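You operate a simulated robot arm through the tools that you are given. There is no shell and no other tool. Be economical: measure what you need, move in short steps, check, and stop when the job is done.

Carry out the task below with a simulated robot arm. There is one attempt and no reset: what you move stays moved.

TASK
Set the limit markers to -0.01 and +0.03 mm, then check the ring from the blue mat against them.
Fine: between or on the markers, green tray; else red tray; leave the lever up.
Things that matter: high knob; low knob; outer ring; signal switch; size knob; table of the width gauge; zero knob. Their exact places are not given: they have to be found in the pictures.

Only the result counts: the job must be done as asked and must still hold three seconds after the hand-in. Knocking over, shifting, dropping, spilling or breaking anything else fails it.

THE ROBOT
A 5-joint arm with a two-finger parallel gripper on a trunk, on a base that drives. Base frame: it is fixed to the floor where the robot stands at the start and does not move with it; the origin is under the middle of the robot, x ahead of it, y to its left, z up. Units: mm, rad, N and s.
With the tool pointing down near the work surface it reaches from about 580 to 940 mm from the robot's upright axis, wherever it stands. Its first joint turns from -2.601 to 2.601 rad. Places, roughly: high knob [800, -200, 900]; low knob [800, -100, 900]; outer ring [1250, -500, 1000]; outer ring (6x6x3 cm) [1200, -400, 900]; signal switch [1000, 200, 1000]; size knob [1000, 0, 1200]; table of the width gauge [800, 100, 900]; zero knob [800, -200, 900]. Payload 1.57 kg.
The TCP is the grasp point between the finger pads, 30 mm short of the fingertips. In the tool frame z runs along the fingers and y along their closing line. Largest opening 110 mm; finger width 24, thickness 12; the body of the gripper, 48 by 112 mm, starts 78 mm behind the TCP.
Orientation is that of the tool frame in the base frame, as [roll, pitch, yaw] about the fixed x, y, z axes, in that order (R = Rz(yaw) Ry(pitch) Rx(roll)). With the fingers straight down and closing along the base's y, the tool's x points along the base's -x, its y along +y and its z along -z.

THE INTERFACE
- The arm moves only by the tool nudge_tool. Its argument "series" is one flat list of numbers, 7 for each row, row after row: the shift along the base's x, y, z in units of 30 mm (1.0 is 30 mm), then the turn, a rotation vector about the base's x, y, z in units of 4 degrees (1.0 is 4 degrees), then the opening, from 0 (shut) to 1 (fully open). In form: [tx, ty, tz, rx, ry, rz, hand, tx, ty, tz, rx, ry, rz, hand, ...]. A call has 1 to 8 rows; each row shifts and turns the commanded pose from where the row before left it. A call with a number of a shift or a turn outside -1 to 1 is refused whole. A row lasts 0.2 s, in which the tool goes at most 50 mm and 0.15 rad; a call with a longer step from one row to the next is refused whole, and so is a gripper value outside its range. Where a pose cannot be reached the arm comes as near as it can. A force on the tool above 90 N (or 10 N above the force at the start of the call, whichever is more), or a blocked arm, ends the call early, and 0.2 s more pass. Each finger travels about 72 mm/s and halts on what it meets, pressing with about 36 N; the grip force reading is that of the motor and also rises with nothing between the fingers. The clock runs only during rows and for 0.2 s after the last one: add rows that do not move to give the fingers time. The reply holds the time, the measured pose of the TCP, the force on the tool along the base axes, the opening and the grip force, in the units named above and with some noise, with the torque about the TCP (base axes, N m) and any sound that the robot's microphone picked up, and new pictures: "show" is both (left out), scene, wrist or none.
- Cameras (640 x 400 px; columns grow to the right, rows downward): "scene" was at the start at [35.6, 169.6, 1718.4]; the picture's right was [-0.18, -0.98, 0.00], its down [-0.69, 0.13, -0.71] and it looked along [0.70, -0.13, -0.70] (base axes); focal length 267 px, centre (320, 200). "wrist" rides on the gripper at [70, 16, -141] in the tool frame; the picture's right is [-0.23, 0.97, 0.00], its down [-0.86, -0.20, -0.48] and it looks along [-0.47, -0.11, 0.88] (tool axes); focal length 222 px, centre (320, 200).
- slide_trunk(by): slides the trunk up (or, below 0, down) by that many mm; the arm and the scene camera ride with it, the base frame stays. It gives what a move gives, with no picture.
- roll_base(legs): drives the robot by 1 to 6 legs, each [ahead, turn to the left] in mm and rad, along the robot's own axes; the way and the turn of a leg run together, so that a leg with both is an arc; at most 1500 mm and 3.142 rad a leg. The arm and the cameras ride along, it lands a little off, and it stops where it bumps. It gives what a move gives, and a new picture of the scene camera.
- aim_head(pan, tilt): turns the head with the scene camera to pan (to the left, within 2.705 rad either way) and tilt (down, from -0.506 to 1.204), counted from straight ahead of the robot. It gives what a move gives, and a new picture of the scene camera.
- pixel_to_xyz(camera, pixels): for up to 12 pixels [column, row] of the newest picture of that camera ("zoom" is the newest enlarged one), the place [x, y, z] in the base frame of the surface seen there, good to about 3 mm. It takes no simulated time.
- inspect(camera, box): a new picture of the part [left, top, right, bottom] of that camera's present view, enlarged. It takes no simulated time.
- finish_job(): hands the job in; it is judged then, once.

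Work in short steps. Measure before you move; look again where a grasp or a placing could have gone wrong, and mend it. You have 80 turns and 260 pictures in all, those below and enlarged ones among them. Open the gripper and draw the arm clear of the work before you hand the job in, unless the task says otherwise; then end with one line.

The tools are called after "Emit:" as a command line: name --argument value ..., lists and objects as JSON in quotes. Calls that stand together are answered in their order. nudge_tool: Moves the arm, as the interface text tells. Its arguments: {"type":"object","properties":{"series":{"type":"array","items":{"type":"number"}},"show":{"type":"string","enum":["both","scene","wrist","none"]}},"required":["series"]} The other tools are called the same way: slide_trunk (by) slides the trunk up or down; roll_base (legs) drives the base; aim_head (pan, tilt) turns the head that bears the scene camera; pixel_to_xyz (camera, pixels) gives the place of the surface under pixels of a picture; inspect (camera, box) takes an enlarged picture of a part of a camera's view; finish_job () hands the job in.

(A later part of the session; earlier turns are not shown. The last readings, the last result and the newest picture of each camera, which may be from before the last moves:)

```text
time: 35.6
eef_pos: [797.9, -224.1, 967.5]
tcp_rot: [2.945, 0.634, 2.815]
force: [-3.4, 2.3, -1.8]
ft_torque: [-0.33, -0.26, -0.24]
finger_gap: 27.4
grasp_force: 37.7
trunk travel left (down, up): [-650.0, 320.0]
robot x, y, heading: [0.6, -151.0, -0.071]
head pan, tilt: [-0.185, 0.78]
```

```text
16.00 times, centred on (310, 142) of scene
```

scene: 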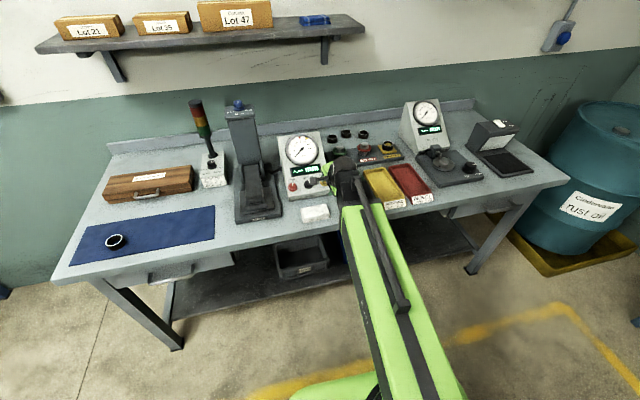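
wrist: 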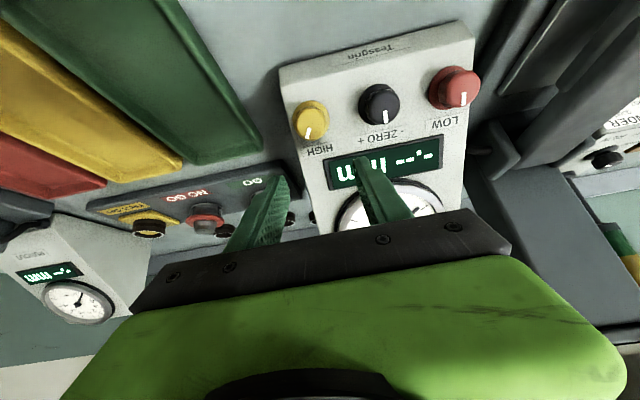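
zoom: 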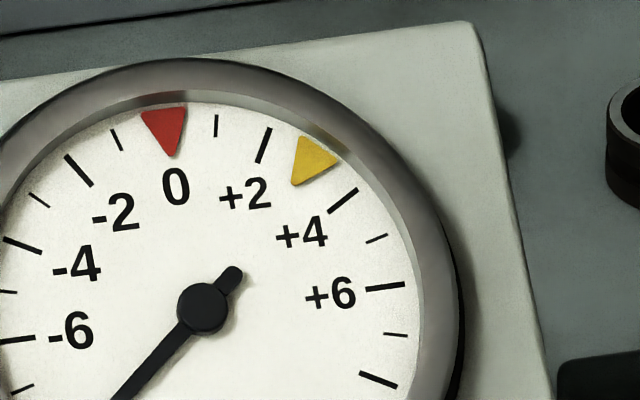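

Yellow marker is right at +3. I release, raise the trunk straight up, undo the spin, and go back to the red knob at y −95.

Emit:
nudge_tool --series '[0, 0, 0, 0, 0, 0, 0.5, 0, 0, 0, 0, 0, 0, 0.5]' --show "none"

Emit:
slide_trunk --by 60

Emit:
nudge_tool --series '[0, 0.86, 0, -0.766, 0, 0.986, 0.5, 0, 0.86, 0, -0.766, 0, 0.986, 0.5, 0, 0.86, 0, -0.766, 0, 0.986, 0.5, 0, 0.86, 0, 0, 0, 0, 0.5, 0, 0.86, 0, 0, 0, 0, 0.5, 0, 0, 0, 0, 0, 0, 0.5]' --show "none"

Emit:
inspect --camera "wrist" --box '[190, 60, 410, 200]'

```text
time: 36.2
eef_pos: [799.3, -224.2, 968.6]
tcp_rot: [2.945, 0.635, 2.817]
force: [-0.8, 0.1, -0.7]
ft_torque: [0.01, -0.01, 0.01]
finger_gap: 55.2
grasp_force: 0.1
trunk travel left (down, up): [-650.0, 320.0]
robot x, y, heading: [-0.5, -152.6, -0.081]
head pan, tilt: [-0.185, 0.78]
```

```text
time: 37.2
eef_pos: [799.4, -222.9, 1027.6]
tcp_rot: [2.944, 0.634, 2.817]
force: [-0.1, -0.5, 0.2]
ft_torque: [0.01, 0.03, 0.02]
finger_gap: 55.1
grasp_force: 0.0
trunk travel left (down, up): [-710.0, 260.0]
robot x, y, heading: [1.1, -150.2, -0.074]
head pan, tilt: [-0.185, 0.78]
```

```text
time: 38.6
eef_pos: [797.7, -95.4, 1026.4]
tcp_rot: [-3.14, 0.657, -3.14]
force: [-0.5, 0.7, 0.0]
ft_torque: [-0.02, -0.01, 0.01]
finger_gap: 55.0
grasp_force: 0.0
trunk travel left (down, up): [-710.0, 260.0]
robot x, y, heading: [-2.7, -148.8, -0.074]
head pan, tilt: [-0.185, 0.78]
```

```text
2.86 times, centred on (300, 130) of wrist
```

zoom: 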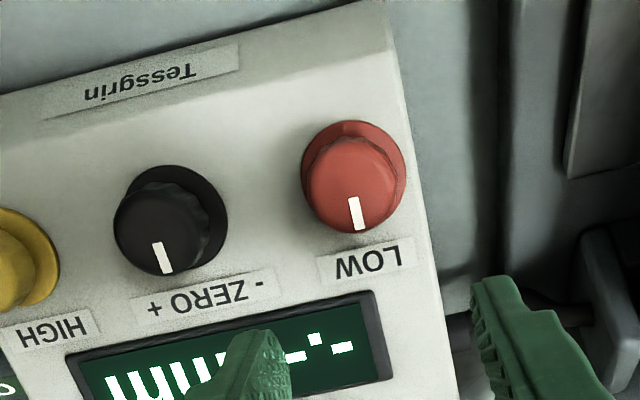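

Aligned above the red knob. I descend 59 mm, close and turn it 15° counter-clockwise.

Emit:
slide_trunk --by -59

Emit:
nudge_tool --series '[0, 0, 0, 0, 0, 0, 0, 0, 0, 0, 0, 0, 0, 0, 0, 0, 0, 0, 0, 0, 0, 0, 0, 0, -0.766, 0, 0.986, 0, 0, 0, 0, -0.766, 0, 0.986, 0, 0, 0, 0, -0.766, 0, 0.986, 0, 0, 0, 0, 0, 0, 0, 0]' --show "none"

Emit:
inspect --camera "scene" --box '[295, 133, 324, 152]'

```text
time: 39.6
eef_pos: [798.0, -95.6, 967.0]
tcp_rot: [3.14, 0.658, -3.14]
force: [0.8, -0.3, 0.0]
ft_torque: [0.0, -0.01, 0.01]
finger_gap: 54.8
grasp_force: 0.1
trunk travel left (down, up): [-651.0, 319.0]
robot x, y, heading: [-4.3, -152.1, -0.075]
head pan, tilt: [-0.185, 0.78]
```

```text
time: 41.2
eef_pos: [796.9, -94.7, 967.6]
tcp_rot: [-2.942, 0.632, -2.812]
force: [-2.4, 8.6, 0.9]
ft_torque: [-0.22, 0.08, -0.15]
finger_gap: 27.9
grasp_force: 37.6
trunk travel left (down, up): [-651.0, 319.0]
robot x, y, heading: [-2.7, -147.2, -0.072]
head pan, tilt: [-0.185, 0.78]
```

```text
16.00 times, centred on (310, 142) of scene
```

zoom: 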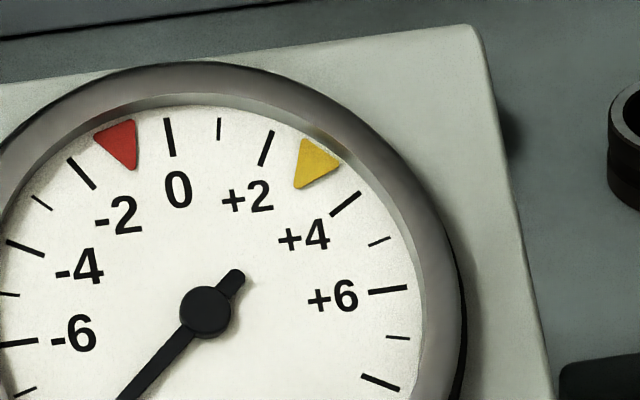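

Red is at −1 by angle (26.2° against the midpoint 26.5°). I release, raise, and check both markers.

Emit:
nudge_tool --series '[0, 0, 0, 0, 0, 0, 0.5, 0, 0, 0, 0, 0, 0, 0.5]' --show "none"

Emit:
slide_trunk --by 160

Emit:
inspect --camera "scene" --box '[272, 160, 336, 235]'

```text
time: 41.8
eef_pos: [799.0, -97.0, 968.3]
tcp_rot: [-2.94, 0.631, -2.814]
force: [0.2, -0.3, -0.7]
ft_torque: [0.0, 0.0, -0.01]
finger_gap: 55.1
grasp_force: 0.0
trunk travel left (down, up): [-651.0, 319.0]
robot x, y, heading: [-4.2, -150.0, -0.074]
head pan, tilt: [-0.185, 0.78]
```

```text
time: 43.6
eef_pos: [798.6, -95.9, 1127.5]
tcp_rot: [-2.941, 0.633, -2.812]
force: [-0.1, -0.3, -0.3]
ft_torque: [-0.02, -0.03, 0.01]
finger_gap: 55.0
grasp_force: 0.1
trunk travel left (down, up): [-811.0, 159.0]
robot x, y, heading: [0.9, -151.9, -0.07]
head pan, tilt: [-0.185, 0.78]
```

```text
5.33 times, centred on (304, 198) of scene
```

zoom: 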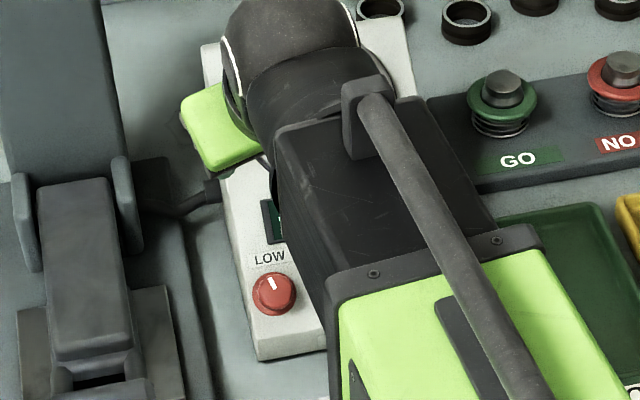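

The red knob mark looks right. Next I look closely at the lever and its handle with the scene camera.

Emit:
inspect --camera "scene" --box '[235, 180, 295, 245]'

Emit:
pixel_to_xyz --camera "zoom" --pixels '[[250, 260], [250, 285], [330, 280], [190, 290], [240, 220], [230, 80], [190, 100], [290, 80], [310, 320], [160, 330], [310, 230], [150, 230]]'

```text
6.15 times, centred on (265, 212) of scene
```

zoom: 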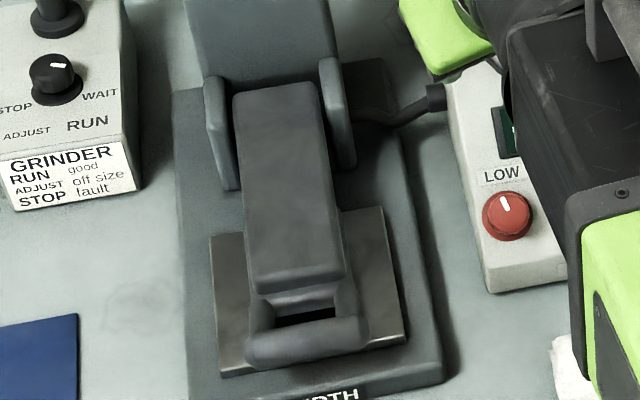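

```text
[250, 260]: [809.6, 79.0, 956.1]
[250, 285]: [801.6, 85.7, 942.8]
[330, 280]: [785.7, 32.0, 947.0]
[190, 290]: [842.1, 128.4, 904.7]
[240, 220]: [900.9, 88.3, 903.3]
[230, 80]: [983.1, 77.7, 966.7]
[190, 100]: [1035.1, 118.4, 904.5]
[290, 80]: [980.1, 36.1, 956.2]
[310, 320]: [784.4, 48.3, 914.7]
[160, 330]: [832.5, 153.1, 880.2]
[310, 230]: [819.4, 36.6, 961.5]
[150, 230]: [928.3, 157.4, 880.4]
```

Emit:
pixel_to_xyz --camera "zoom" --pixels '[[310, 340], [255, 350], [365, 330], [310, 352], [310, 325], [350, 300], [258, 310], [300, 298], [235, 130], [325, 120], [215, 180], [350, 160]]'

Emit:
pixel_to_xyz --camera "zoom" --pixels '[[230, 370], [400, 330], [380, 215], [215, 245], [210, 390], [440, 375]]'

```text
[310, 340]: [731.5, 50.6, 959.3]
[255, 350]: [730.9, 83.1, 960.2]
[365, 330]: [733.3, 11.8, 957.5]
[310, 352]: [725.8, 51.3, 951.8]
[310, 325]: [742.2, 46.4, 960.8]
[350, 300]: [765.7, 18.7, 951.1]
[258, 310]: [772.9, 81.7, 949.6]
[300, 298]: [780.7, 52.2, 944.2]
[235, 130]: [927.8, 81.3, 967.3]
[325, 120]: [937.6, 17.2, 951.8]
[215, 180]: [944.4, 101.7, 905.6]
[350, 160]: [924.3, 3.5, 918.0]
```

```text
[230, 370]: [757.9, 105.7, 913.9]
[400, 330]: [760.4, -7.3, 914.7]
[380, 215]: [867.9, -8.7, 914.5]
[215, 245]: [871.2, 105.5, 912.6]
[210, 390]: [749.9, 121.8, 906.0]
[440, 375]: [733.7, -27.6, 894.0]
```

Handle bar runs y 8–86 at x ≈ 733, z ≈ 953; gauge table centre is (814, 48), z 914. I bring the tool upright over the bar, fingers wide open closing along y.

Emit:
nudge_tool --series '[-0.275, 0.6, 0, 0.766, 0, -0.986, 1, -0.275, 0.6, 0, 0.766, 0, -0.986, 1, -0.275, 0.6, 0, 0.766, 0, -0.986, 1, -0.275, 0.6, 0, 0, 1, 0, 1, -0.275, 0.6, 0, 0, 1, 0, 1, -0.275, 0.6, 0, 0, 1, 0, 1, -0.275, 0.6, 0, 0, 1, 0, 1, -0.275, 0.6, 0, 0, 1, 0, 1]' --show "none"

Emit:
nudge_tool --series '[0, 0, 0, 0, 1, 0, 1, 0, 0, 0, 0, 1, 0, 1, 0, 0, 0, 0, 1, 0, 1, 0, 0, 0, 0, 1, 0, 1, 0, 0, 0, 0, 0.4, 0, 1]' --show "both"

```text
time: 45.4
eef_pos: [735.3, 47.6, 1089.5]
tcp_rot: [3.142, 0.308, -3.14]
force: [0.2, -0.2, 0.8]
ft_torque: [0.02, 0.0, -0.02]
finger_gap: 110.0
grasp_force: 0.0
out of reach, approached as far as the arm can: row 4, 5, 6, 7, 8
trunk travel left (down, up): [-811.0, 159.0]
robot x, y, heading: [2.6, -149.2, -0.074]
head pan, tilt: [-0.185, 0.78]
```

```text
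time: 46.6
eef_pos: [731.9, 49.3, 1078.4]
tcp_rot: [-3.141, 0.0, -3.14]
force: [-0.3, 0.2, 0.6]
ft_torque: [0.01, 0.0, 0.01]
finger_gap: 110.0
grasp_force: 0.0
out of reach, approached as far as the arm can: row 1, 2, 4
trunk travel left (down, up): [-811.0, 159.0]
robot x, y, heading: [3.0, -150.3, -0.078]
head pan, tilt: [-0.185, 0.78]
```

scene: 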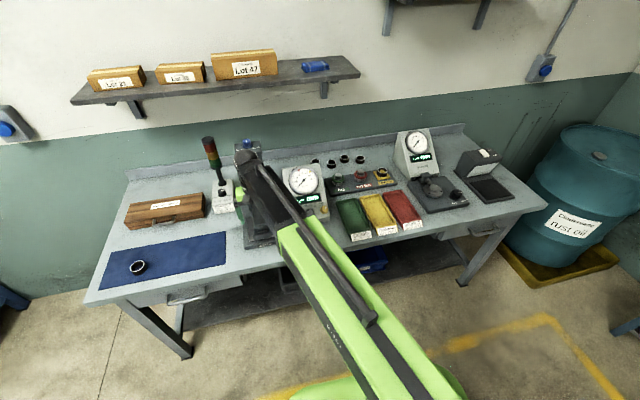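
wrist: 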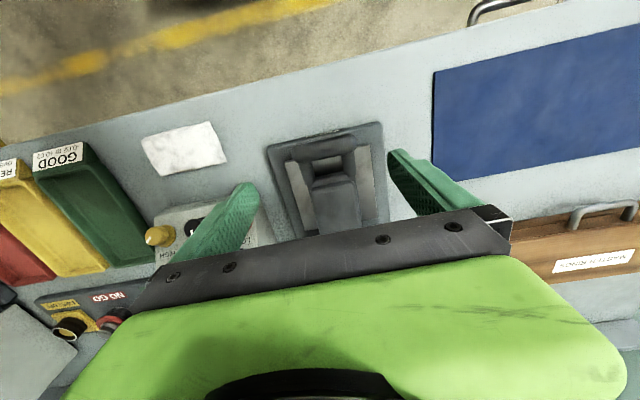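

The handle is at (322,145) in the wrist picture, between the fingers. I zoom for the handle, check markers, and measure.

Emit:
inspect --camera "wrist" --box '[240, 100, 420, 220]'

Emit:
pixel_to_xyz --camera "zoom" --pixels '[[170, 170], [390, 165], [300, 160], [420, 140], [300, 215], [300, 265]]'

Emit:
inspect --camera "scene" --box '[285, 162, 329, 222]'

```text
3.33 times, centred on (330, 160) of wrist
```

zoom: 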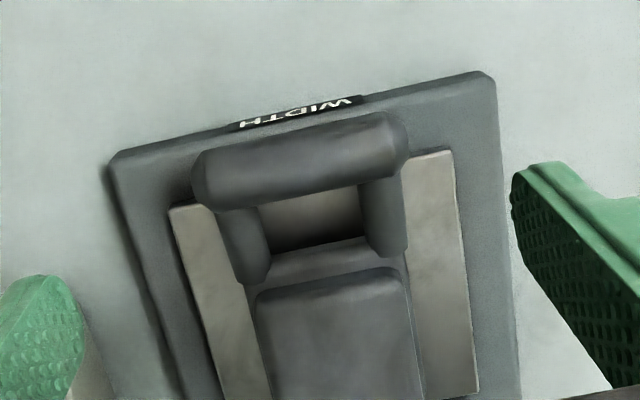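

```text
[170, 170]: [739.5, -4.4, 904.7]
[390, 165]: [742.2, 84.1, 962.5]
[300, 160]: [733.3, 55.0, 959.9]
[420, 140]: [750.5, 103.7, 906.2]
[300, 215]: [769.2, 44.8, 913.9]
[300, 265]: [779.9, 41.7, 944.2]
```

```text
6.67 times, centred on (307, 192) of scene
```

zoom: 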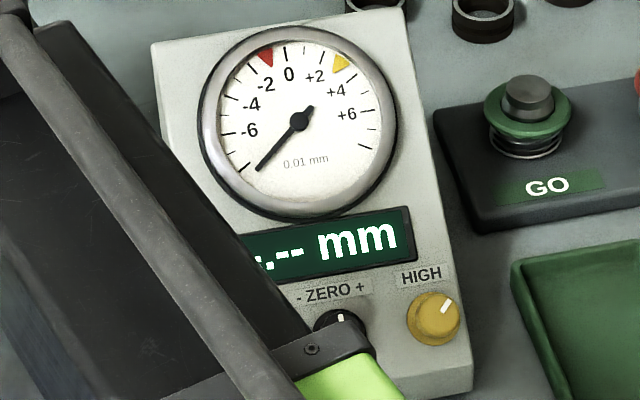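

Markers hold. The bar is centred on the tool; I slide down 114 mm (tips at z ≈ 934, 20 mm above the table) and grip its ends.

Emit:
slide_trunk --by -114

Emit:
nudge_tool --series '[0, 0, 0, 0, 0, 0, 0.2, 0, 0, 0, 0, 0, 0, 0.2, 0, 0, 0, 0, 0, 0, 0.2, 0, 0, 0, 0, 0, 0, 0.2]' --show "wrist"

```text
time: 48.1
eef_pos: [732.8, 48.7, 964.0]
tcp_rot: [-3.142, 0.002, -3.14]
force: [0.7, -0.7, -0.6]
ft_torque: [-0.01, 0.02, -0.04]
finger_gap: 110.1
grasp_force: 0.1
trunk travel left (down, up): [-697.0, 273.0]
robot x, y, heading: [-0.7, -149.8, -0.074]
head pan, tilt: [-0.185, 0.78]
```

```text
time: 49.1
eef_pos: [733.9, 51.8, 964.3]
tcp_rot: [3.14, 0.003, -3.138]
force: [5.8, 24.7, 7.5]
ft_torque: [1.24, -0.28, 0.29]
finger_gap: 79.3
grasp_force: 44.7
trunk travel left (down, up): [-697.0, 273.0]
robot x, y, heading: [-3.3, -151.5, -0.073]
head pan, tilt: [-0.185, 0.78]
```

wrist: 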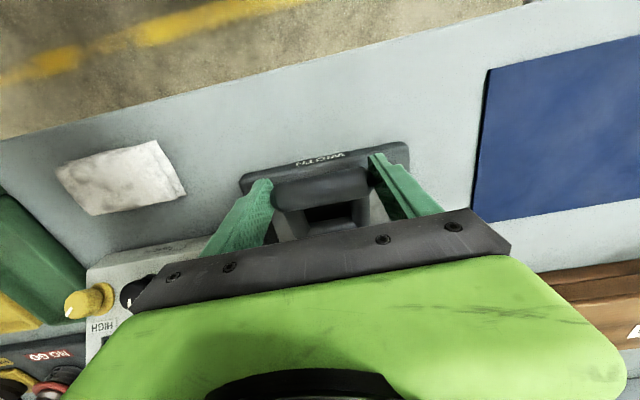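

Gripped (79 mm), with the hand pushed 3 mm in +y; I ease the command that way and lift 40 mm.

Emit:
nudge_tool --series '[0, 0.09, 0, 0, 0, 0, 0.2, 0, 0, 0, 0, 0, 0, 0.2]' --show "none"

Emit:
slide_trunk --by 40

Emit:
nudge_tool --series '[0.13, 0, 0, 0, 0, 0, 0.2, 0, 0, 0, 0, 0, 0, 0.2]' --show "both"

```text
time: 49.7
eef_pos: [732.7, 51.6, 965.0]
tcp_rot: [-3.141, 0.003, -3.14]
force: [7.6, 14.4, 8.5]
ft_torque: [1.27, -0.31, 0.44]
finger_gap: 79.1
grasp_force: 45.7
trunk travel left (down, up): [-697.0, 273.0]
robot x, y, heading: [-0.8, -153.2, -0.078]
head pan, tilt: [-0.185, 0.78]
```

```text
time: 50.5
eef_pos: [733.9, 51.6, 1003.8]
tcp_rot: [-3.139, 0.004, -3.141]
force: [10.3, 12.5, -2.3]
ft_torque: [-0.28, -0.73, -0.08]
finger_gap: 79.3
grasp_force: 45.0
trunk travel left (down, up): [-737.0, 233.0]
robot x, y, heading: [-2.0, -150.0, -0.072]
head pan, tilt: [-0.185, 0.78]
```

```text
time: 51.1
eef_pos: [734.5, 51.8, 1004.9]
tcp_rot: [-3.138, -0.002, -3.14]
force: [-11.5, 6.3, -2.4]
ft_torque: [-0.18, 0.62, -0.22]
finger_gap: 79.4
grasp_force: 45.1
trunk travel left (down, up): [-737.0, 233.0]
robot x, y, heading: [-1.3, -151.2, -0.076]
head pan, tilt: [-0.185, 0.78]
```

scene: 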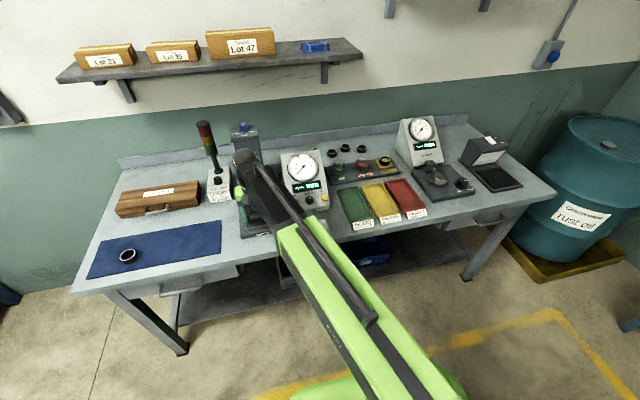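
wrist: 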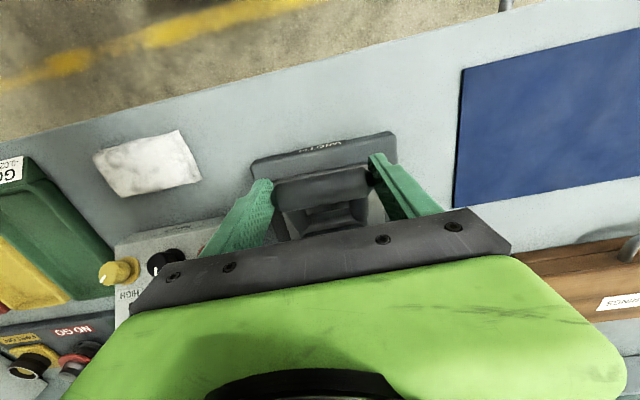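

The lever follows, with small forces. I continue lifting in steps along the arc.

Emit:
slide_trunk --by 20

Emit:
nudge_tool --series '[0.05, 0, 0, 0, 0, 0, 0.2]' --show "none"

Emit:
slide_trunk --by 20

Emit:
nudge_tool --series '[0.14, 0, 0, 0, 0, 0, 0.2]' --show "wrist"

```text
time: 51.8
eef_pos: [739.2, 52.2, 1023.5]
tcp_rot: [-3.141, 0.006, -3.139]
force: [8.0, 7.0, -2.9]
ft_torque: [-0.1, -0.36, 0.13]
finger_gap: 79.2
grasp_force: 45.1
trunk travel left (down, up): [-757.0, 213.0]
robot x, y, heading: [0.8, -151.3, -0.077]
head pan, tilt: [-0.185, 0.78]
```

```text
time: 52.2
eef_pos: [738.8, 52.4, 1024.0]
tcp_rot: [-3.141, 0.004, -3.14]
force: [8.9, 5.3, 2.4]
ft_torque: [0.06, -1.33, 0.13]
finger_gap: 79.5
grasp_force: 45.0
trunk travel left (down, up): [-757.0, 213.0]
robot x, y, heading: [-3.7, -148.9, -0.073]
head pan, tilt: [-0.185, 0.78]
```

```text
time: 52.9
eef_pos: [740.8, 52.4, 1041.9]
tcp_rot: [3.141, 0.003, 3.141]
force: [25.2, 5.2, -9.3]
ft_torque: [-0.23, -0.84, -0.07]
finger_gap: 79.2
grasp_force: 45.1
trunk travel left (down, up): [-777.0, 193.0]
robot x, y, heading: [-0.5, -150.7, -0.077]
head pan, tilt: [-0.185, 0.78]
```

```text
time: 53.2
eef_pos: [743.0, 51.9, 1043.2]
tcp_rot: [3.141, -0.002, 3.141]
force: [9.5, 0.3, -6.7]
ft_torque: [0.16, 0.37, -0.31]
finger_gap: 79.3
grasp_force: 44.6
trunk travel left (down, up): [-777.0, 193.0]
robot x, y, heading: [1.4, -147.6, -0.079]
head pan, tilt: [-0.185, 0.78]
```

wrist: 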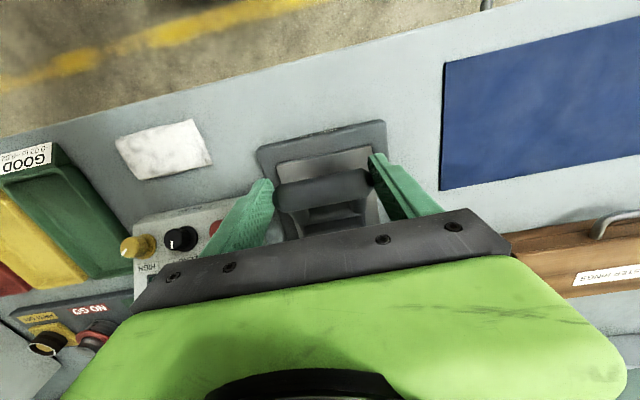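

Continuing along the arc: 60 mm more in three steps.

Emit:
nudge_tool --series '[0.15, 0, 0, 0, 0, 0, 0.2]' --show "none"

Emit:
slide_trunk --by 20

Emit:
nudge_tool --series '[0.26, 0, 0, 0, 0, 0, 0.2]' --show "none"

Emit:
slide_trunk --by 20

Emit:
nudge_tool --series '[0.35, 0, 0, 0, 0, 0, 0.2]' --show "none"

Emit:
slide_trunk --by 20

Emit:
nudge_tool --series '[0.2, 0, 0, 0, 0, 0, 0.2]' --show "both"

```text
time: 53.6
eef_pos: [744.4, 51.0, 1045.6]
tcp_rot: [-3.141, -0.002, -3.14]
force: [-15.7, -2.3, -3.5]
ft_torque: [-0.14, 1.48, -0.08]
finger_gap: 79.3
grasp_force: 45.2
trunk travel left (down, up): [-777.0, 193.0]
robot x, y, heading: [-0.4, -148.7, -0.074]
head pan, tilt: [-0.185, 0.78]
```

```text
time: 54.3
eef_pos: [749.8, 52.1, 1062.7]
tcp_rot: [-3.141, 0.006, -3.142]
force: [16.6, -1.9, -5.4]
ft_torque: [-0.17, -1.09, 0.05]
finger_gap: 79.7
grasp_force: 45.0
trunk travel left (down, up): [-797.0, 173.0]
robot x, y, heading: [-1.4, -152.9, -0.077]
head pan, tilt: [-0.185, 0.78]
```

```text
time: 54.7
eef_pos: [750.7, 52.3, 1064.7]
tcp_rot: [-3.141, -0.003, -3.141]
force: [-6.3, -6.9, -2.2]
ft_torque: [0.26, 0.92, -0.35]
finger_gap: 79.5
grasp_force: 44.8
trunk travel left (down, up): [-797.0, 173.0]
robot x, y, heading: [0.4, -151.5, -0.079]
head pan, tilt: [-0.185, 0.78]
```

```text
time: 55.4
eef_pos: [758.9, 52.0, 1080.9]
tcp_rot: [-3.141, 0.004, 3.141]
force: [24.4, -8.3, -12.2]
ft_torque: [-0.25, -1.28, 0.05]
finger_gap: 79.4
grasp_force: 45.0
trunk travel left (down, up): [-817.0, 153.0]
robot x, y, heading: [0.8, -150.7, -0.077]
head pan, tilt: [-0.185, 0.78]
```

```text
time: 55.8
eef_pos: [761.6, 50.5, 1086.1]
tcp_rot: [3.141, -0.006, -3.14]
force: [-12.6, -12.2, -1.1]
ft_torque: [-0.4, 1.53, -0.23]
finger_gap: 79.3
grasp_force: 45.2
trunk travel left (down, up): [-817.0, 153.0]
robot x, y, heading: [0.5, -151.6, -0.073]
head pan, tilt: [-0.185, 0.78]
```

```text
time: 56.5
eef_pos: [770.4, 51.9, 1100.9]
tcp_rot: [3.141, 0.006, 3.141]
force: [23.8, -14.3, -15.5]
ft_torque: [-0.19, -1.16, 0.03]
finger_gap: 79.2
grasp_force: 45.3
trunk travel left (down, up): [-837.0, 133.0]
robot x, y, heading: [-2.2, -150.8, -0.077]
head pan, tilt: [-0.185, 0.78]
```

```text
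time: 56.9
eef_pos: [771.1, 52.3, 1104.3]
tcp_rot: [3.141, -0.005, 3.14]
force: [5.3, -15.1, -14.0]
ft_torque: [-0.22, 1.07, -0.49]
finger_gap: 79.2
grasp_force: 45.4
trunk travel left (down, up): [-837.0, 133.0]
robot x, y, heading: [-3.0, -152.1, -0.075]
head pan, tilt: [-0.185, 0.78]
```

scene: 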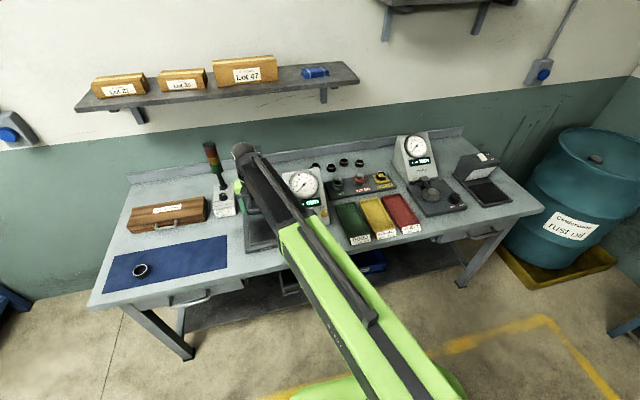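
wrist: 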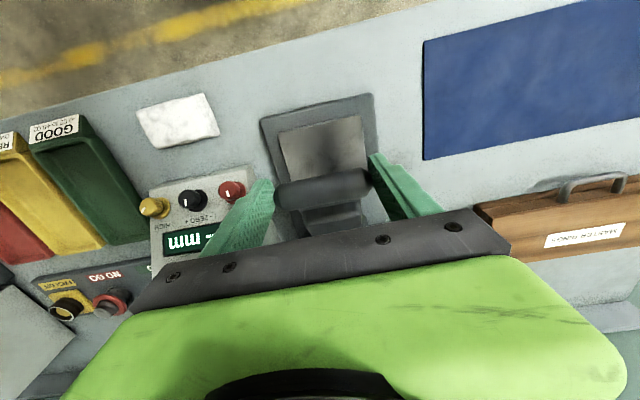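

The lever is at about 33°. I go on with steeper x steps and watch for a stop.

Emit:
nudge_tool --series '[0.23, -0.04, 0, 0, 0, 0, 0.2]' --show "none"

Emit:
slide_trunk --by 20

Emit:
nudge_tool --series '[0.5, -0.04, 0, 0, 0, 0, 0.2]' --show "none"

Emit:
slide_trunk --by 20

Emit:
nudge_tool --series '[0.3, 0, 0, 0, 0, 0, 0.2, 0, 0, 0, 0, 0, 0, 0.2]' --show "wrist"

Emit:
inspect --camera "scene" --box '[225, 140, 335, 260]'

```text
time: 57.3
eef_pos: [773.0, 50.6, 1106.8]
tcp_rot: [3.139, -0.003, -3.136]
force: [-16.5, -7.6, 3.4]
ft_torque: [-0.31, 1.56, -0.07]
finger_gap: 79.3
grasp_force: 44.8
trunk travel left (down, up): [-837.0, 133.0]
robot x, y, heading: [-2.9, -150.8, -0.072]
head pan, tilt: [-0.185, 0.78]
```

```text
time: 57.9
eef_pos: [783.3, 51.2, 1120.9]
tcp_rot: [3.14, 0.003, 3.141]
force: [24.4, -4.3, -20.6]
ft_torque: [-0.08, -1.03, 0.01]
finger_gap: 79.7
grasp_force: 45.4
trunk travel left (down, up): [-857.0, 113.0]
robot x, y, heading: [-1.0, -151.9, -0.072]
head pan, tilt: [-0.185, 0.78]
```

```text
time: 58.3
eef_pos: [788.4, 51.6, 1125.2]
tcp_rot: [3.139, -0.004, -3.14]
force: [-12.1, -0.4, 2.4]
ft_torque: [-0.01, 1.37, -0.05]
finger_gap: 79.4
grasp_force: 45.0
trunk travel left (down, up): [-857.0, 113.0]
robot x, y, heading: [-3.0, -152.1, -0.079]
head pan, tilt: [-0.185, 0.78]
```

```text
time: 59.0
eef_pos: [798.1, 51.2, 1140.5]
tcp_rot: [-3.14, 0.001, -3.14]
force: [21.4, 2.3, -23.5]
ft_torque: [0.02, -0.89, 0.06]
finger_gap: 79.1
grasp_force: 44.8
trunk travel left (down, up): [-877.0, 93.0]
robot x, y, heading: [-1.4, -146.4, -0.073]
head pan, tilt: [-0.185, 0.78]
```

```text
time: 59.6
eef_pos: [800.7, 49.6, 1143.7]
tcp_rot: [-3.141, -0.002, -3.14]
force: [-2.0, 2.0, -8.7]
ft_torque: [-0.02, 1.46, 0.05]
finger_gap: 79.0
grasp_force: 44.7
trunk travel left (down, up): [-877.0, 93.0]
robot x, y, heading: [-3.8, -148.8, -0.076]
head pan, tilt: [-0.185, 0.78]
```

wrist: 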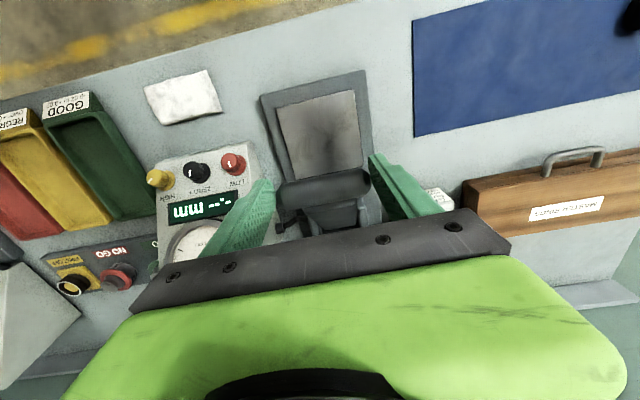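

```text
3.33 times, centred on (280, 200) of scene
```

zoom: 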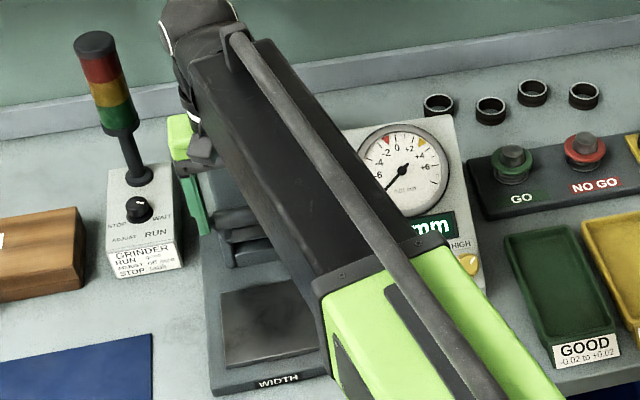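

Lever is at about 47°. I continue toward its stop with 10 mm rises.

Emit:
nudge_tool --series '[0.2, 0, 0, 0, 0, 0, 0.2]' --show "none"

Emit:
slide_trunk --by 10

Emit:
nudge_tool --series '[0.42, 0, 0, 0, 0, 0, 0.2]' --show "none"

Emit:
slide_trunk --by 10

Emit:
nudge_tool --series '[0.5, 0, 0, 0, 0, 0, 0.2]' --show "none"

Emit:
slide_trunk --by 10

Emit:
nudge_tool --series '[0.3, 0, 0, 0, 0, 0, 0.2, 0, 0, 0, 0, 0, 0, 0.2]' --show "wrist"

```text
time: 60.0
eef_pos: [804.9, 51.4, 1145.9]
tcp_rot: [3.141, 0.0, -3.139]
force: [-15.8, 2.1, 7.5]
ft_torque: [0.03, 1.53, 0.06]
finger_gap: 79.4
grasp_force: 45.0
trunk travel left (down, up): [-877.0, 93.0]
robot x, y, heading: [-1.4, -153.1, -0.074]
head pan, tilt: [-0.185, 0.78]
```

```text
time: 60.6
eef_pos: [811.4, 51.9, 1153.2]
tcp_rot: [-3.14, 0.004, -3.139]
force: [8.9, 4.2, -14.7]
ft_torque: [0.13, -0.14, 0.12]
finger_gap: 79.4
grasp_force: 44.7
trunk travel left (down, up): [-887.0, 83.0]
robot x, y, heading: [0.8, -151.4, -0.08]
head pan, tilt: [-0.185, 0.78]
```

```text
time: 61.0
eef_pos: [817.8, 51.4, 1155.9]
tcp_rot: [3.14, -0.003, -3.14]
force: [-13.4, 5.8, 6.1]
ft_torque: [-0.02, 1.58, 0.0]
finger_gap: 79.3
grasp_force: 45.1
trunk travel left (down, up): [-887.0, 83.0]
robot x, y, heading: [-0.4, -150.2, -0.077]
head pan, tilt: [-0.185, 0.78]
```

```text
time: 61.6
eef_pos: [824.9, 50.5, 1161.2]
tcp_rot: [-3.141, 0.002, -3.14]
force: [11.6, 4.7, -19.3]
ft_torque: [0.09, -0.18, 0.14]
finger_gap: 79.2
grasp_force: 45.1
trunk travel left (down, up): [-897.0, 73.0]
robot x, y, heading: [1.9, -152.3, -0.079]
head pan, tilt: [-0.185, 0.78]
```

```text
time: 62.0
eef_pos: [832.8, 51.3, 1167.0]
tcp_rot: [-3.142, -0.002, -3.14]
force: [-12.2, 2.1, 6.3]
ft_torque: [-0.04, 1.52, 0.06]
finger_gap: 79.4
grasp_force: 45.3
trunk travel left (down, up): [-897.0, 73.0]
robot x, y, heading: [-0.3, -147.3, -0.079]
head pan, tilt: [-0.185, 0.78]
```

```text
time: 62.5
eef_pos: [840.2, 51.0, 1171.8]
tcp_rot: [-3.141, 0.004, -3.14]
force: [12.3, 1.9, -21.9]
ft_torque: [-0.1, -0.59, 0.17]
finger_gap: 79.5
grasp_force: 45.4
trunk travel left (down, up): [-907.0, 63.0]
robot x, y, heading: [2.8, -150.9, -0.071]
head pan, tilt: [-0.185, 0.78]
```

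```text
time: 63.1
eef_pos: [846.0, 51.8, 1174.6]
tcp_rot: [3.141, 0.001, -3.14]
force: [-4.5, 0.3, -6.3]
ft_torque: [-0.11, 1.28, 0.0]
finger_gap: 79.1
grasp_force: 44.9
trunk travel left (down, up): [-907.0, 63.0]
robot x, y, heading: [-3.3, -151.6, -0.073]
head pan, tilt: [-0.185, 0.78]
```

wrist: 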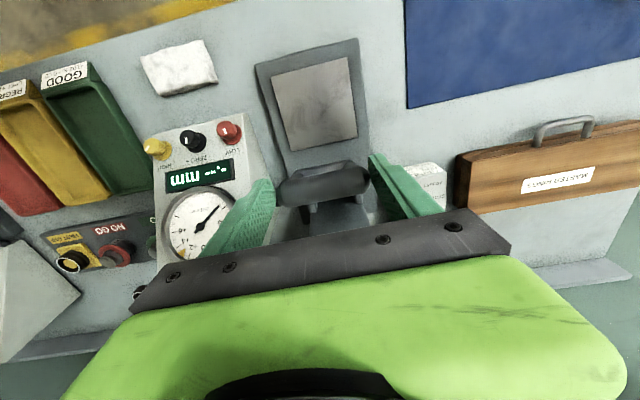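

Angle ≈ 63°, still no stop. I take it further back to find the end stop.

Emit:
nudge_tool --series '[0.3, 0, 0, 0, 0, 0, 0.2]' --show "none"

Emit:
slide_trunk --by 8

Emit:
nudge_tool --series '[0.6, 0, 0, 0, 0, 0, 0.2]' --show "none"

Emit:
slide_trunk --by 6

Emit:
nudge_tool --series '[0.4, 0, 0, 0, 0, 0, 0.2, 0, 0, 0, 0, 0, 0, 0.2]' --show "scene"

Emit:
inspect --camera "wrist" --box '[220, 80, 440, 220]'

```text
time: 63.5
eef_pos: [850.3, 51.9, 1176.1]
tcp_rot: [3.139, 0.002, -3.14]
force: [-13.6, 2.6, 13.7]
ft_torque: [0.05, 1.53, 0.09]
finger_gap: 79.4
grasp_force: 44.9
trunk travel left (down, up): [-907.0, 63.0]
robot x, y, heading: [1.9, -151.1, -0.073]
head pan, tilt: [-0.185, 0.78]
```

```text
time: 64.1
eef_pos: [857.3, 50.0, 1180.6]
tcp_rot: [3.14, 0.006, -3.139]
force: [5.4, 4.2, -7.7]
ft_torque: [0.08, -0.47, 0.05]
finger_gap: 79.1
grasp_force: 45.2
trunk travel left (down, up): [-915.0, 55.0]
robot x, y, heading: [-3.0, -149.2, -0.076]
head pan, tilt: [-0.185, 0.78]
```

```text
time: 64.5
eef_pos: [867.6, 50.8, 1186.1]
tcp_rot: [3.14, 0.002, -3.138]
force: [-14.2, 9.5, 25.5]
ft_torque: [0.49, 1.32, 0.25]
finger_gap: 78.0
grasp_force: 44.9
trunk travel left (down, up): [-915.0, 55.0]
robot x, y, heading: [-3.2, -149.0, -0.072]
head pan, tilt: [-0.185, 0.78]
```

```text
time: 65.1
eef_pos: [868.2, 47.1, 1191.9]
tcp_rot: [-3.137, 0.011, -3.14]
force: [-0.1, -0.7, 1.2]
ft_torque: [0.11, -0.04, 0.01]
finger_gap: 19.7
grasp_force: 0.1
trunk travel left (down, up): [-921.0, 49.0]
robot x, y, heading: [-0.8, -149.9, -0.076]
head pan, tilt: [-0.185, 0.78]
```

```text
time: 65.7
eef_pos: [885.7, 47.2, 1186.9]
tcp_rot: [-3.142, 0.001, -3.141]
force: [-0.8, 0.4, -0.2]
ft_torque: [-0.02, 0.01, 0.02]
finger_gap: 21.9
grasp_force: 0.0
trunk travel left (down, up): [-921.0, 49.0]
robot x, y, heading: [-6.0, -147.3, -0.077]
head pan, tilt: [-0.185, 0.78]
```

scene: 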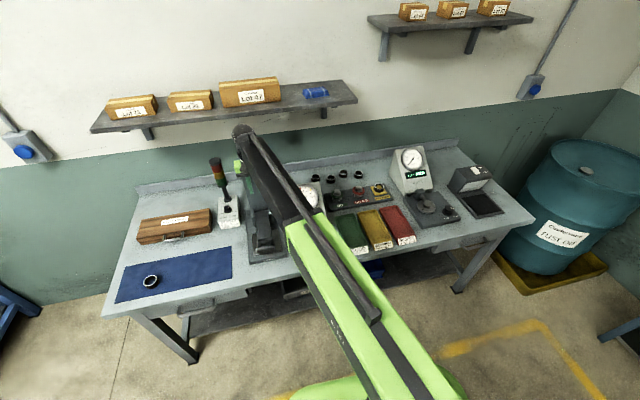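

```text
2.86 times, centred on (330, 150) of wrist
```

zoom: 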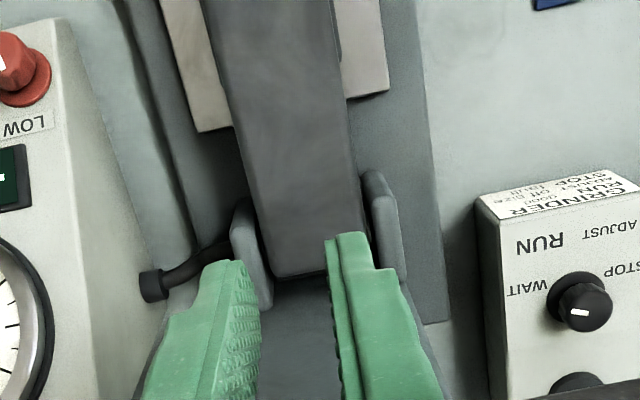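

The handle slipped out at ≈68° and the lever dropped back down; ends-gripping is not firm. I will instead lift it from below with shut, tilted fingers, from a stand straight in front (y ≈ 48). First I draw back and look at the state.

Emit:
nudge_tool --series '[-1, 0, 0, 0, 0, 0, 0, -1, 0, 0, 0, 0, 0, 0, -1, 0, 0, 0, 0, 0, 0, -1, 0, 0, 0, 0, 0, 0, -1, 0, 0, 0, 0, 0, 0, -1, 0, 0, 0, 0, 0, 0]' --show "none"

Emit:
roll_base --legs '[[0, 1.646], [200, 0], [0, -1.571]]'

Emit:
inspect --camera "scene" --box '[280, 140, 420, 250]'

```text
time: 67.1
eef_pos: [704.4, 48.8, 1188.3]
tcp_rot: [-3.141, 0.001, -3.141]
force: [-0.3, -0.1, -0.4]
ft_torque: [-0.03, 0.02, 0.0]
finger_gap: 0.0
grasp_force: 20.8
trunk travel left (down, up): [-921.0, 49.0]
robot x, y, heading: [-1.7, -149.2, -0.081]
head pan, tilt: [-0.185, 0.78]
```

```text
time: 76.5
eef_pos: [697.6, 263.8, 1188.6]
tcp_rot: [3.139, 0.002, -3.107]
force: [0.0, 0.4, 0.2]
ft_torque: [0.04, -0.03, 0.0]
finger_gap: 0.0
grasp_force: 21.6
trunk travel left (down, up): [-921.0, 49.0]
robot x, y, heading: [-1.6, 47.8, -0.039]
head pan, tilt: [-0.185, 0.78]
```

scene: 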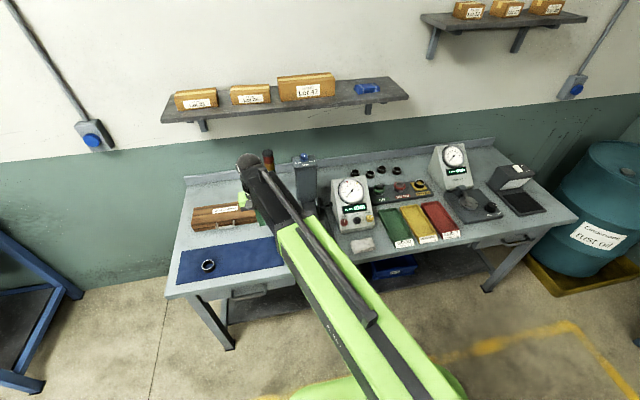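

```text
3.64 times, centred on (350, 195) of scene
```

zoom: 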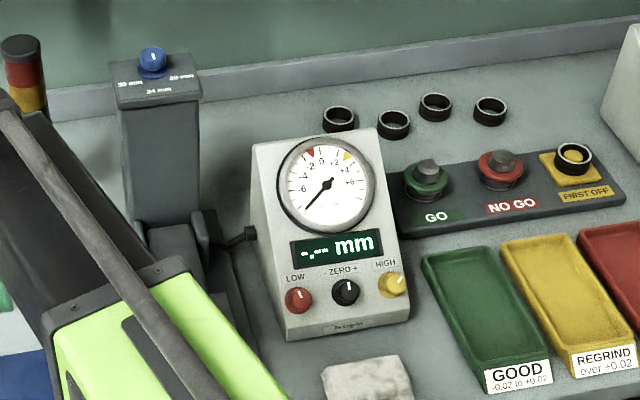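

Markers still at −1 and +3. To get the tilted fingers under the bar the robot must stand back about 130 mm; I do that and square its heading.

Emit:
roll_base --legs '[[0, 0.039], [-130, 0]]'

```text
time: 78.2
eef_pos: [555.4, 294.0, 1190.0]
tcp_rot: [-3.141, 0.004, -3.064]
force: [-0.3, -0.7, 1.2]
ft_torque: [-0.04, -0.07, 0.01]
finger_gap: 0.1
grasp_force: 21.1
trunk travel left (down, up): [-921.0, 49.0]
robot x, y, heading: [-131.2, 43.9, 0.004]
head pan, tilt: [-0.185, 0.78]
```

scene: 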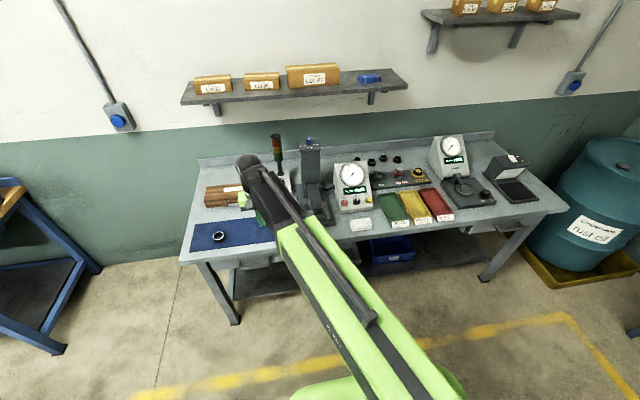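

Next I swing to y 48 and tilt the tool 45° forward while still high.

Emit:
nudge_tool --series '[0.42, -0.91, 0, 0, 0, -0.14, 0, 0.42, -0.91, 0, 0, 0, -0.14, 0, 0.42, -0.91, 0, 0, 0, -0.14, 0, 0.42, -0.91, 0, 0, 0, -0.14, 0, 0.42, -0.91, 0, 0, 0, -0.14, 0, 0.42, -0.91, 0, 0, 0, -0.14, 0, 0.42, -0.91, 0, 0, 0, -0.14, 0, 0.42, -0.91, 0, 0, 0, -0.14, 0]' --show "none"

Emit:
nudge_tool --series '[0.42, -0.91, 0, 0, -1, 0, 0, 0, 0, 0, 0, -1, 0, 0, 0, 0, 0, 0, -1, 0, 0, 0, 0, 0, 0, -1, 0, 0, 0, 0, 0, 0, -1, 0, 0, 0, 0, 0, 0, -1, 0, 0, 0, 0, 0, 0, -1, 0, 0, 0, 0, 0, 0, -1, 0, 0]' --show "none"

Emit:
nudge_tool --series '[0, 0, 0, 0, -1, 0, 0, 0, 0, 0, 0, -1, 0, 0, 0, 0, 0, 0, -1, 0, 0, 0, 0, 0, 0, -0.25, 0, 0]' --show "both"

```text
time: 80.0
eef_pos: [660.8, 72.2, 1188.2]
tcp_rot: [3.14, 0.002, 3.137]
force: [0.6, -0.7, -0.8]
ft_torque: [0.0, 0.01, -0.02]
finger_gap: 0.2
grasp_force: 21.4
trunk travel left (down, up): [-921.0, 49.0]
robot x, y, heading: [-128.7, 47.1, -0.0]
head pan, tilt: [-0.185, 0.78]
```

```text
time: 81.8
eef_pos: [670.9, 47.7, 1224.6]
tcp_rot: [3.14, 0.559, 3.135]
force: [-0.4, -0.8, 0.2]
ft_torque: [0.01, 0.0, -0.04]
finger_gap: 0.1
grasp_force: 21.6
out of reach, approached as far as the arm can: row 3, 4, 5, 6, 7, 8
trunk travel left (down, up): [-921.0, 49.0]
robot x, y, heading: [-126.5, 45.7, 0.004]
head pan, tilt: [-0.185, 0.78]
```

```text
time: 82.8
eef_pos: [672.1, 46.7, 1258.4]
tcp_rot: [3.139, 0.785, 3.138]
force: [0.0, -0.9, -0.6]
ft_torque: [-0.04, 0.02, -0.01]
finger_gap: 0.0
grasp_force: 21.4
out of reach, approached as far as the arm can: row 1, 2, 3
trunk travel left (down, up): [-921.0, 49.0]
robot x, y, heading: [-131.0, 45.7, 0.004]
head pan, tilt: [-0.185, 0.78]
```

scene: 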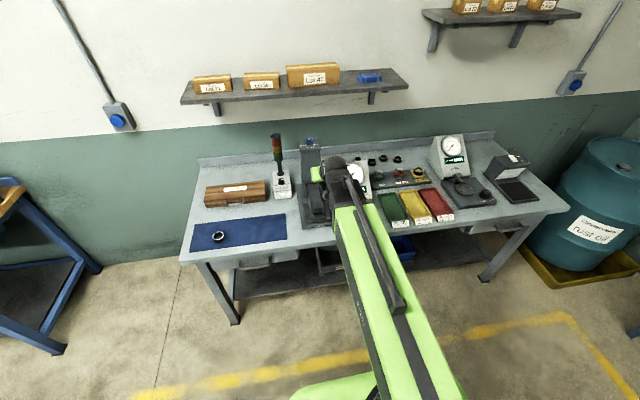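
wrist: 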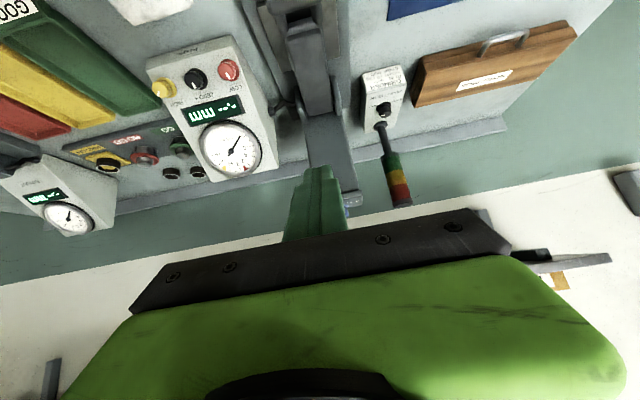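

The tool is at 45° in front of the gauge. I lower in two stages to bring the tip to z ≈ 924 ahead of the bar (bar front at x ≈ 723, tip at ≈ 693).

Emit:
slide_trunk --by -280

Emit:
nudge_tool --series '[0, 0, 0, 0, 0, 0, 0]' --show "both"

Emit:
inspect --camera "wrist" --box '[240, 50, 440, 210]'

Emit:
pixel_to_xyz --camera "zoom" --pixels '[[240, 100], [240, 80], [240, 60], [320, 320]]'

```text
time: 85.6
eef_pos: [671.9, 47.2, 977.6]
tcp_rot: [3.138, 0.785, 3.135]
force: [0.7, 0.4, 0.3]
ft_torque: [0.0, -0.02, 0.01]
finger_gap: 0.0
grasp_force: 21.2
trunk travel left (down, up): [-641.0, 329.0]
robot x, y, heading: [-133.2, 47.6, 0.006]
head pan, tilt: [-0.185, 0.78]
```

```text
time: 86.0
eef_pos: [672.4, 47.3, 977.6]
tcp_rot: [3.139, 0.785, 3.136]
force: [0.0, -0.4, 0.2]
ft_torque: [0.0, 0.02, -0.01]
finger_gap: 0.0
grasp_force: 21.7
trunk travel left (down, up): [-641.0, 329.0]
robot x, y, heading: [-129.9, 44.2, 0.006]
head pan, tilt: [-0.185, 0.78]
```

scene: 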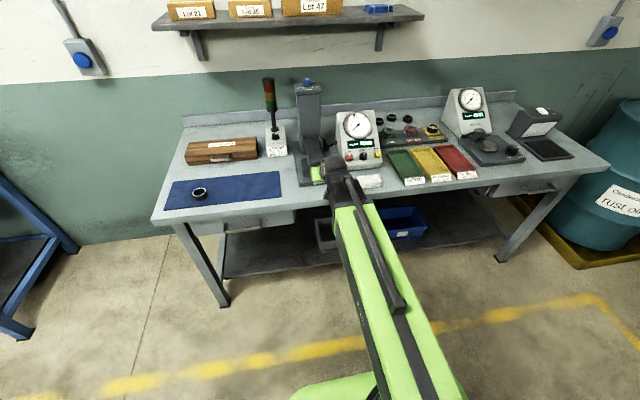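
wrist: 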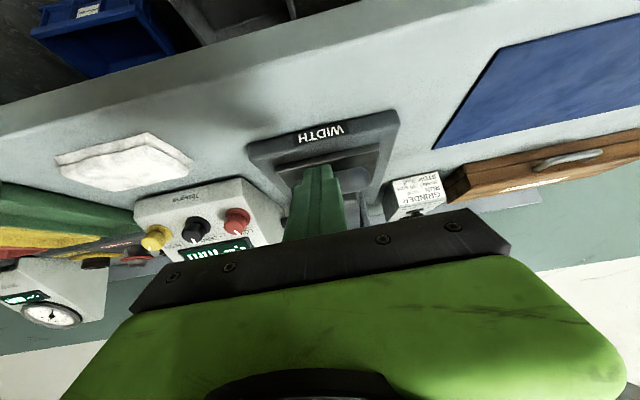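

```text
2.50 times, centred on (340, 130) of wrist
```

zoom: 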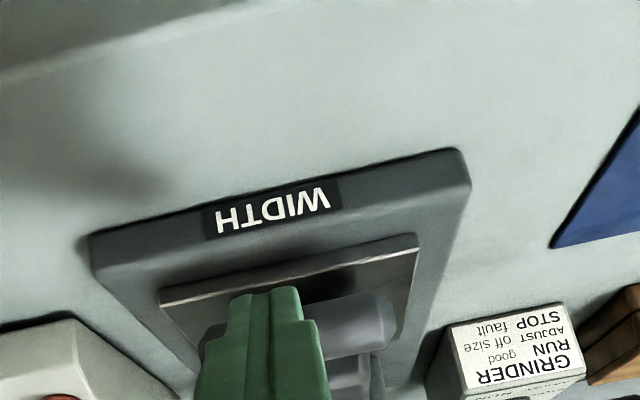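

```text
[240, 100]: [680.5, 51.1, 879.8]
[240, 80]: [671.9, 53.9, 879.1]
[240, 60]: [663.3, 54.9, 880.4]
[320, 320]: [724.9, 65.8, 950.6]
```

The bar (front at x ≈ 724) lies ahead. I lower 33 mm, then push the tip forward 36 mm under the bar.

Emit:
slide_trunk --by -33

Emit:
nudge_tool --series '[0.4, 0, 0, 0, 0, 0, 0, 0.4, 0, 0, 0, 0, 0, 0, 0.4, 0, 0, 0, 0, 0, 0]' --show "wrist"

Emit:
inspect --camera "wrist" --box '[240, 70, 440, 210]'

```text
time: 86.8
eef_pos: [672.0, 47.6, 945.3]
tcp_rot: [3.138, 0.784, 3.136]
force: [-0.2, 0.1, -0.1]
ft_torque: [0.02, 0.04, 0.03]
finger_gap: 0.0
grasp_force: 21.7
trunk travel left (down, up): [-608.0, 362.0]
robot x, y, heading: [-132.2, 43.1, 0.008]
head pan, tilt: [-0.185, 0.78]
```

```text
time: 87.6
eef_pos: [708.8, 49.3, 944.2]
tcp_rot: [3.138, 0.786, 3.135]
force: [-2.4, -0.1, -2.3]
ft_torque: [0.03, 0.05, 0.01]
finger_gap: 0.0
grasp_force: 21.2
trunk travel left (down, up): [-608.0, 362.0]
robot x, y, heading: [-132.5, 42.2, 0.005]
head pan, tilt: [-0.185, 0.78]
```

wrist: 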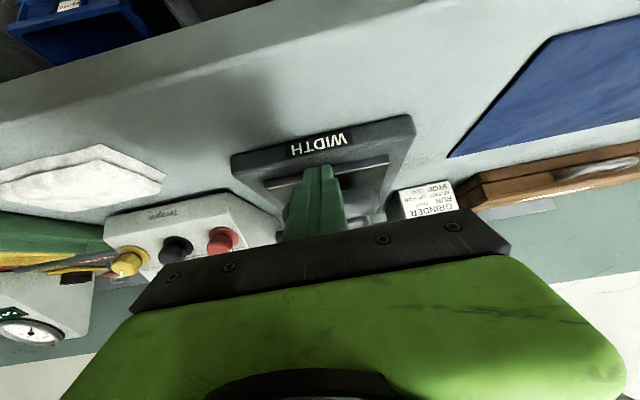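

```text
2.86 times, centred on (340, 140) of wrist
```

zoom: 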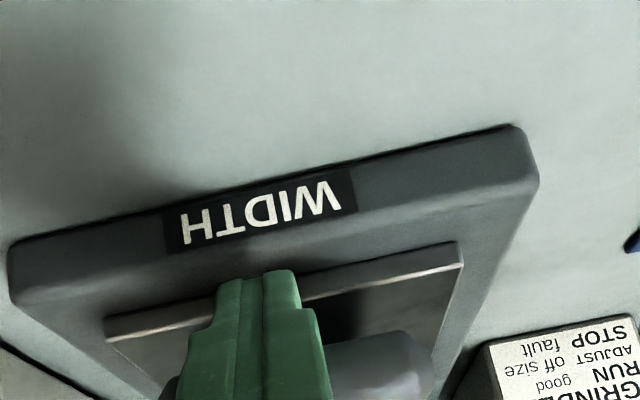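

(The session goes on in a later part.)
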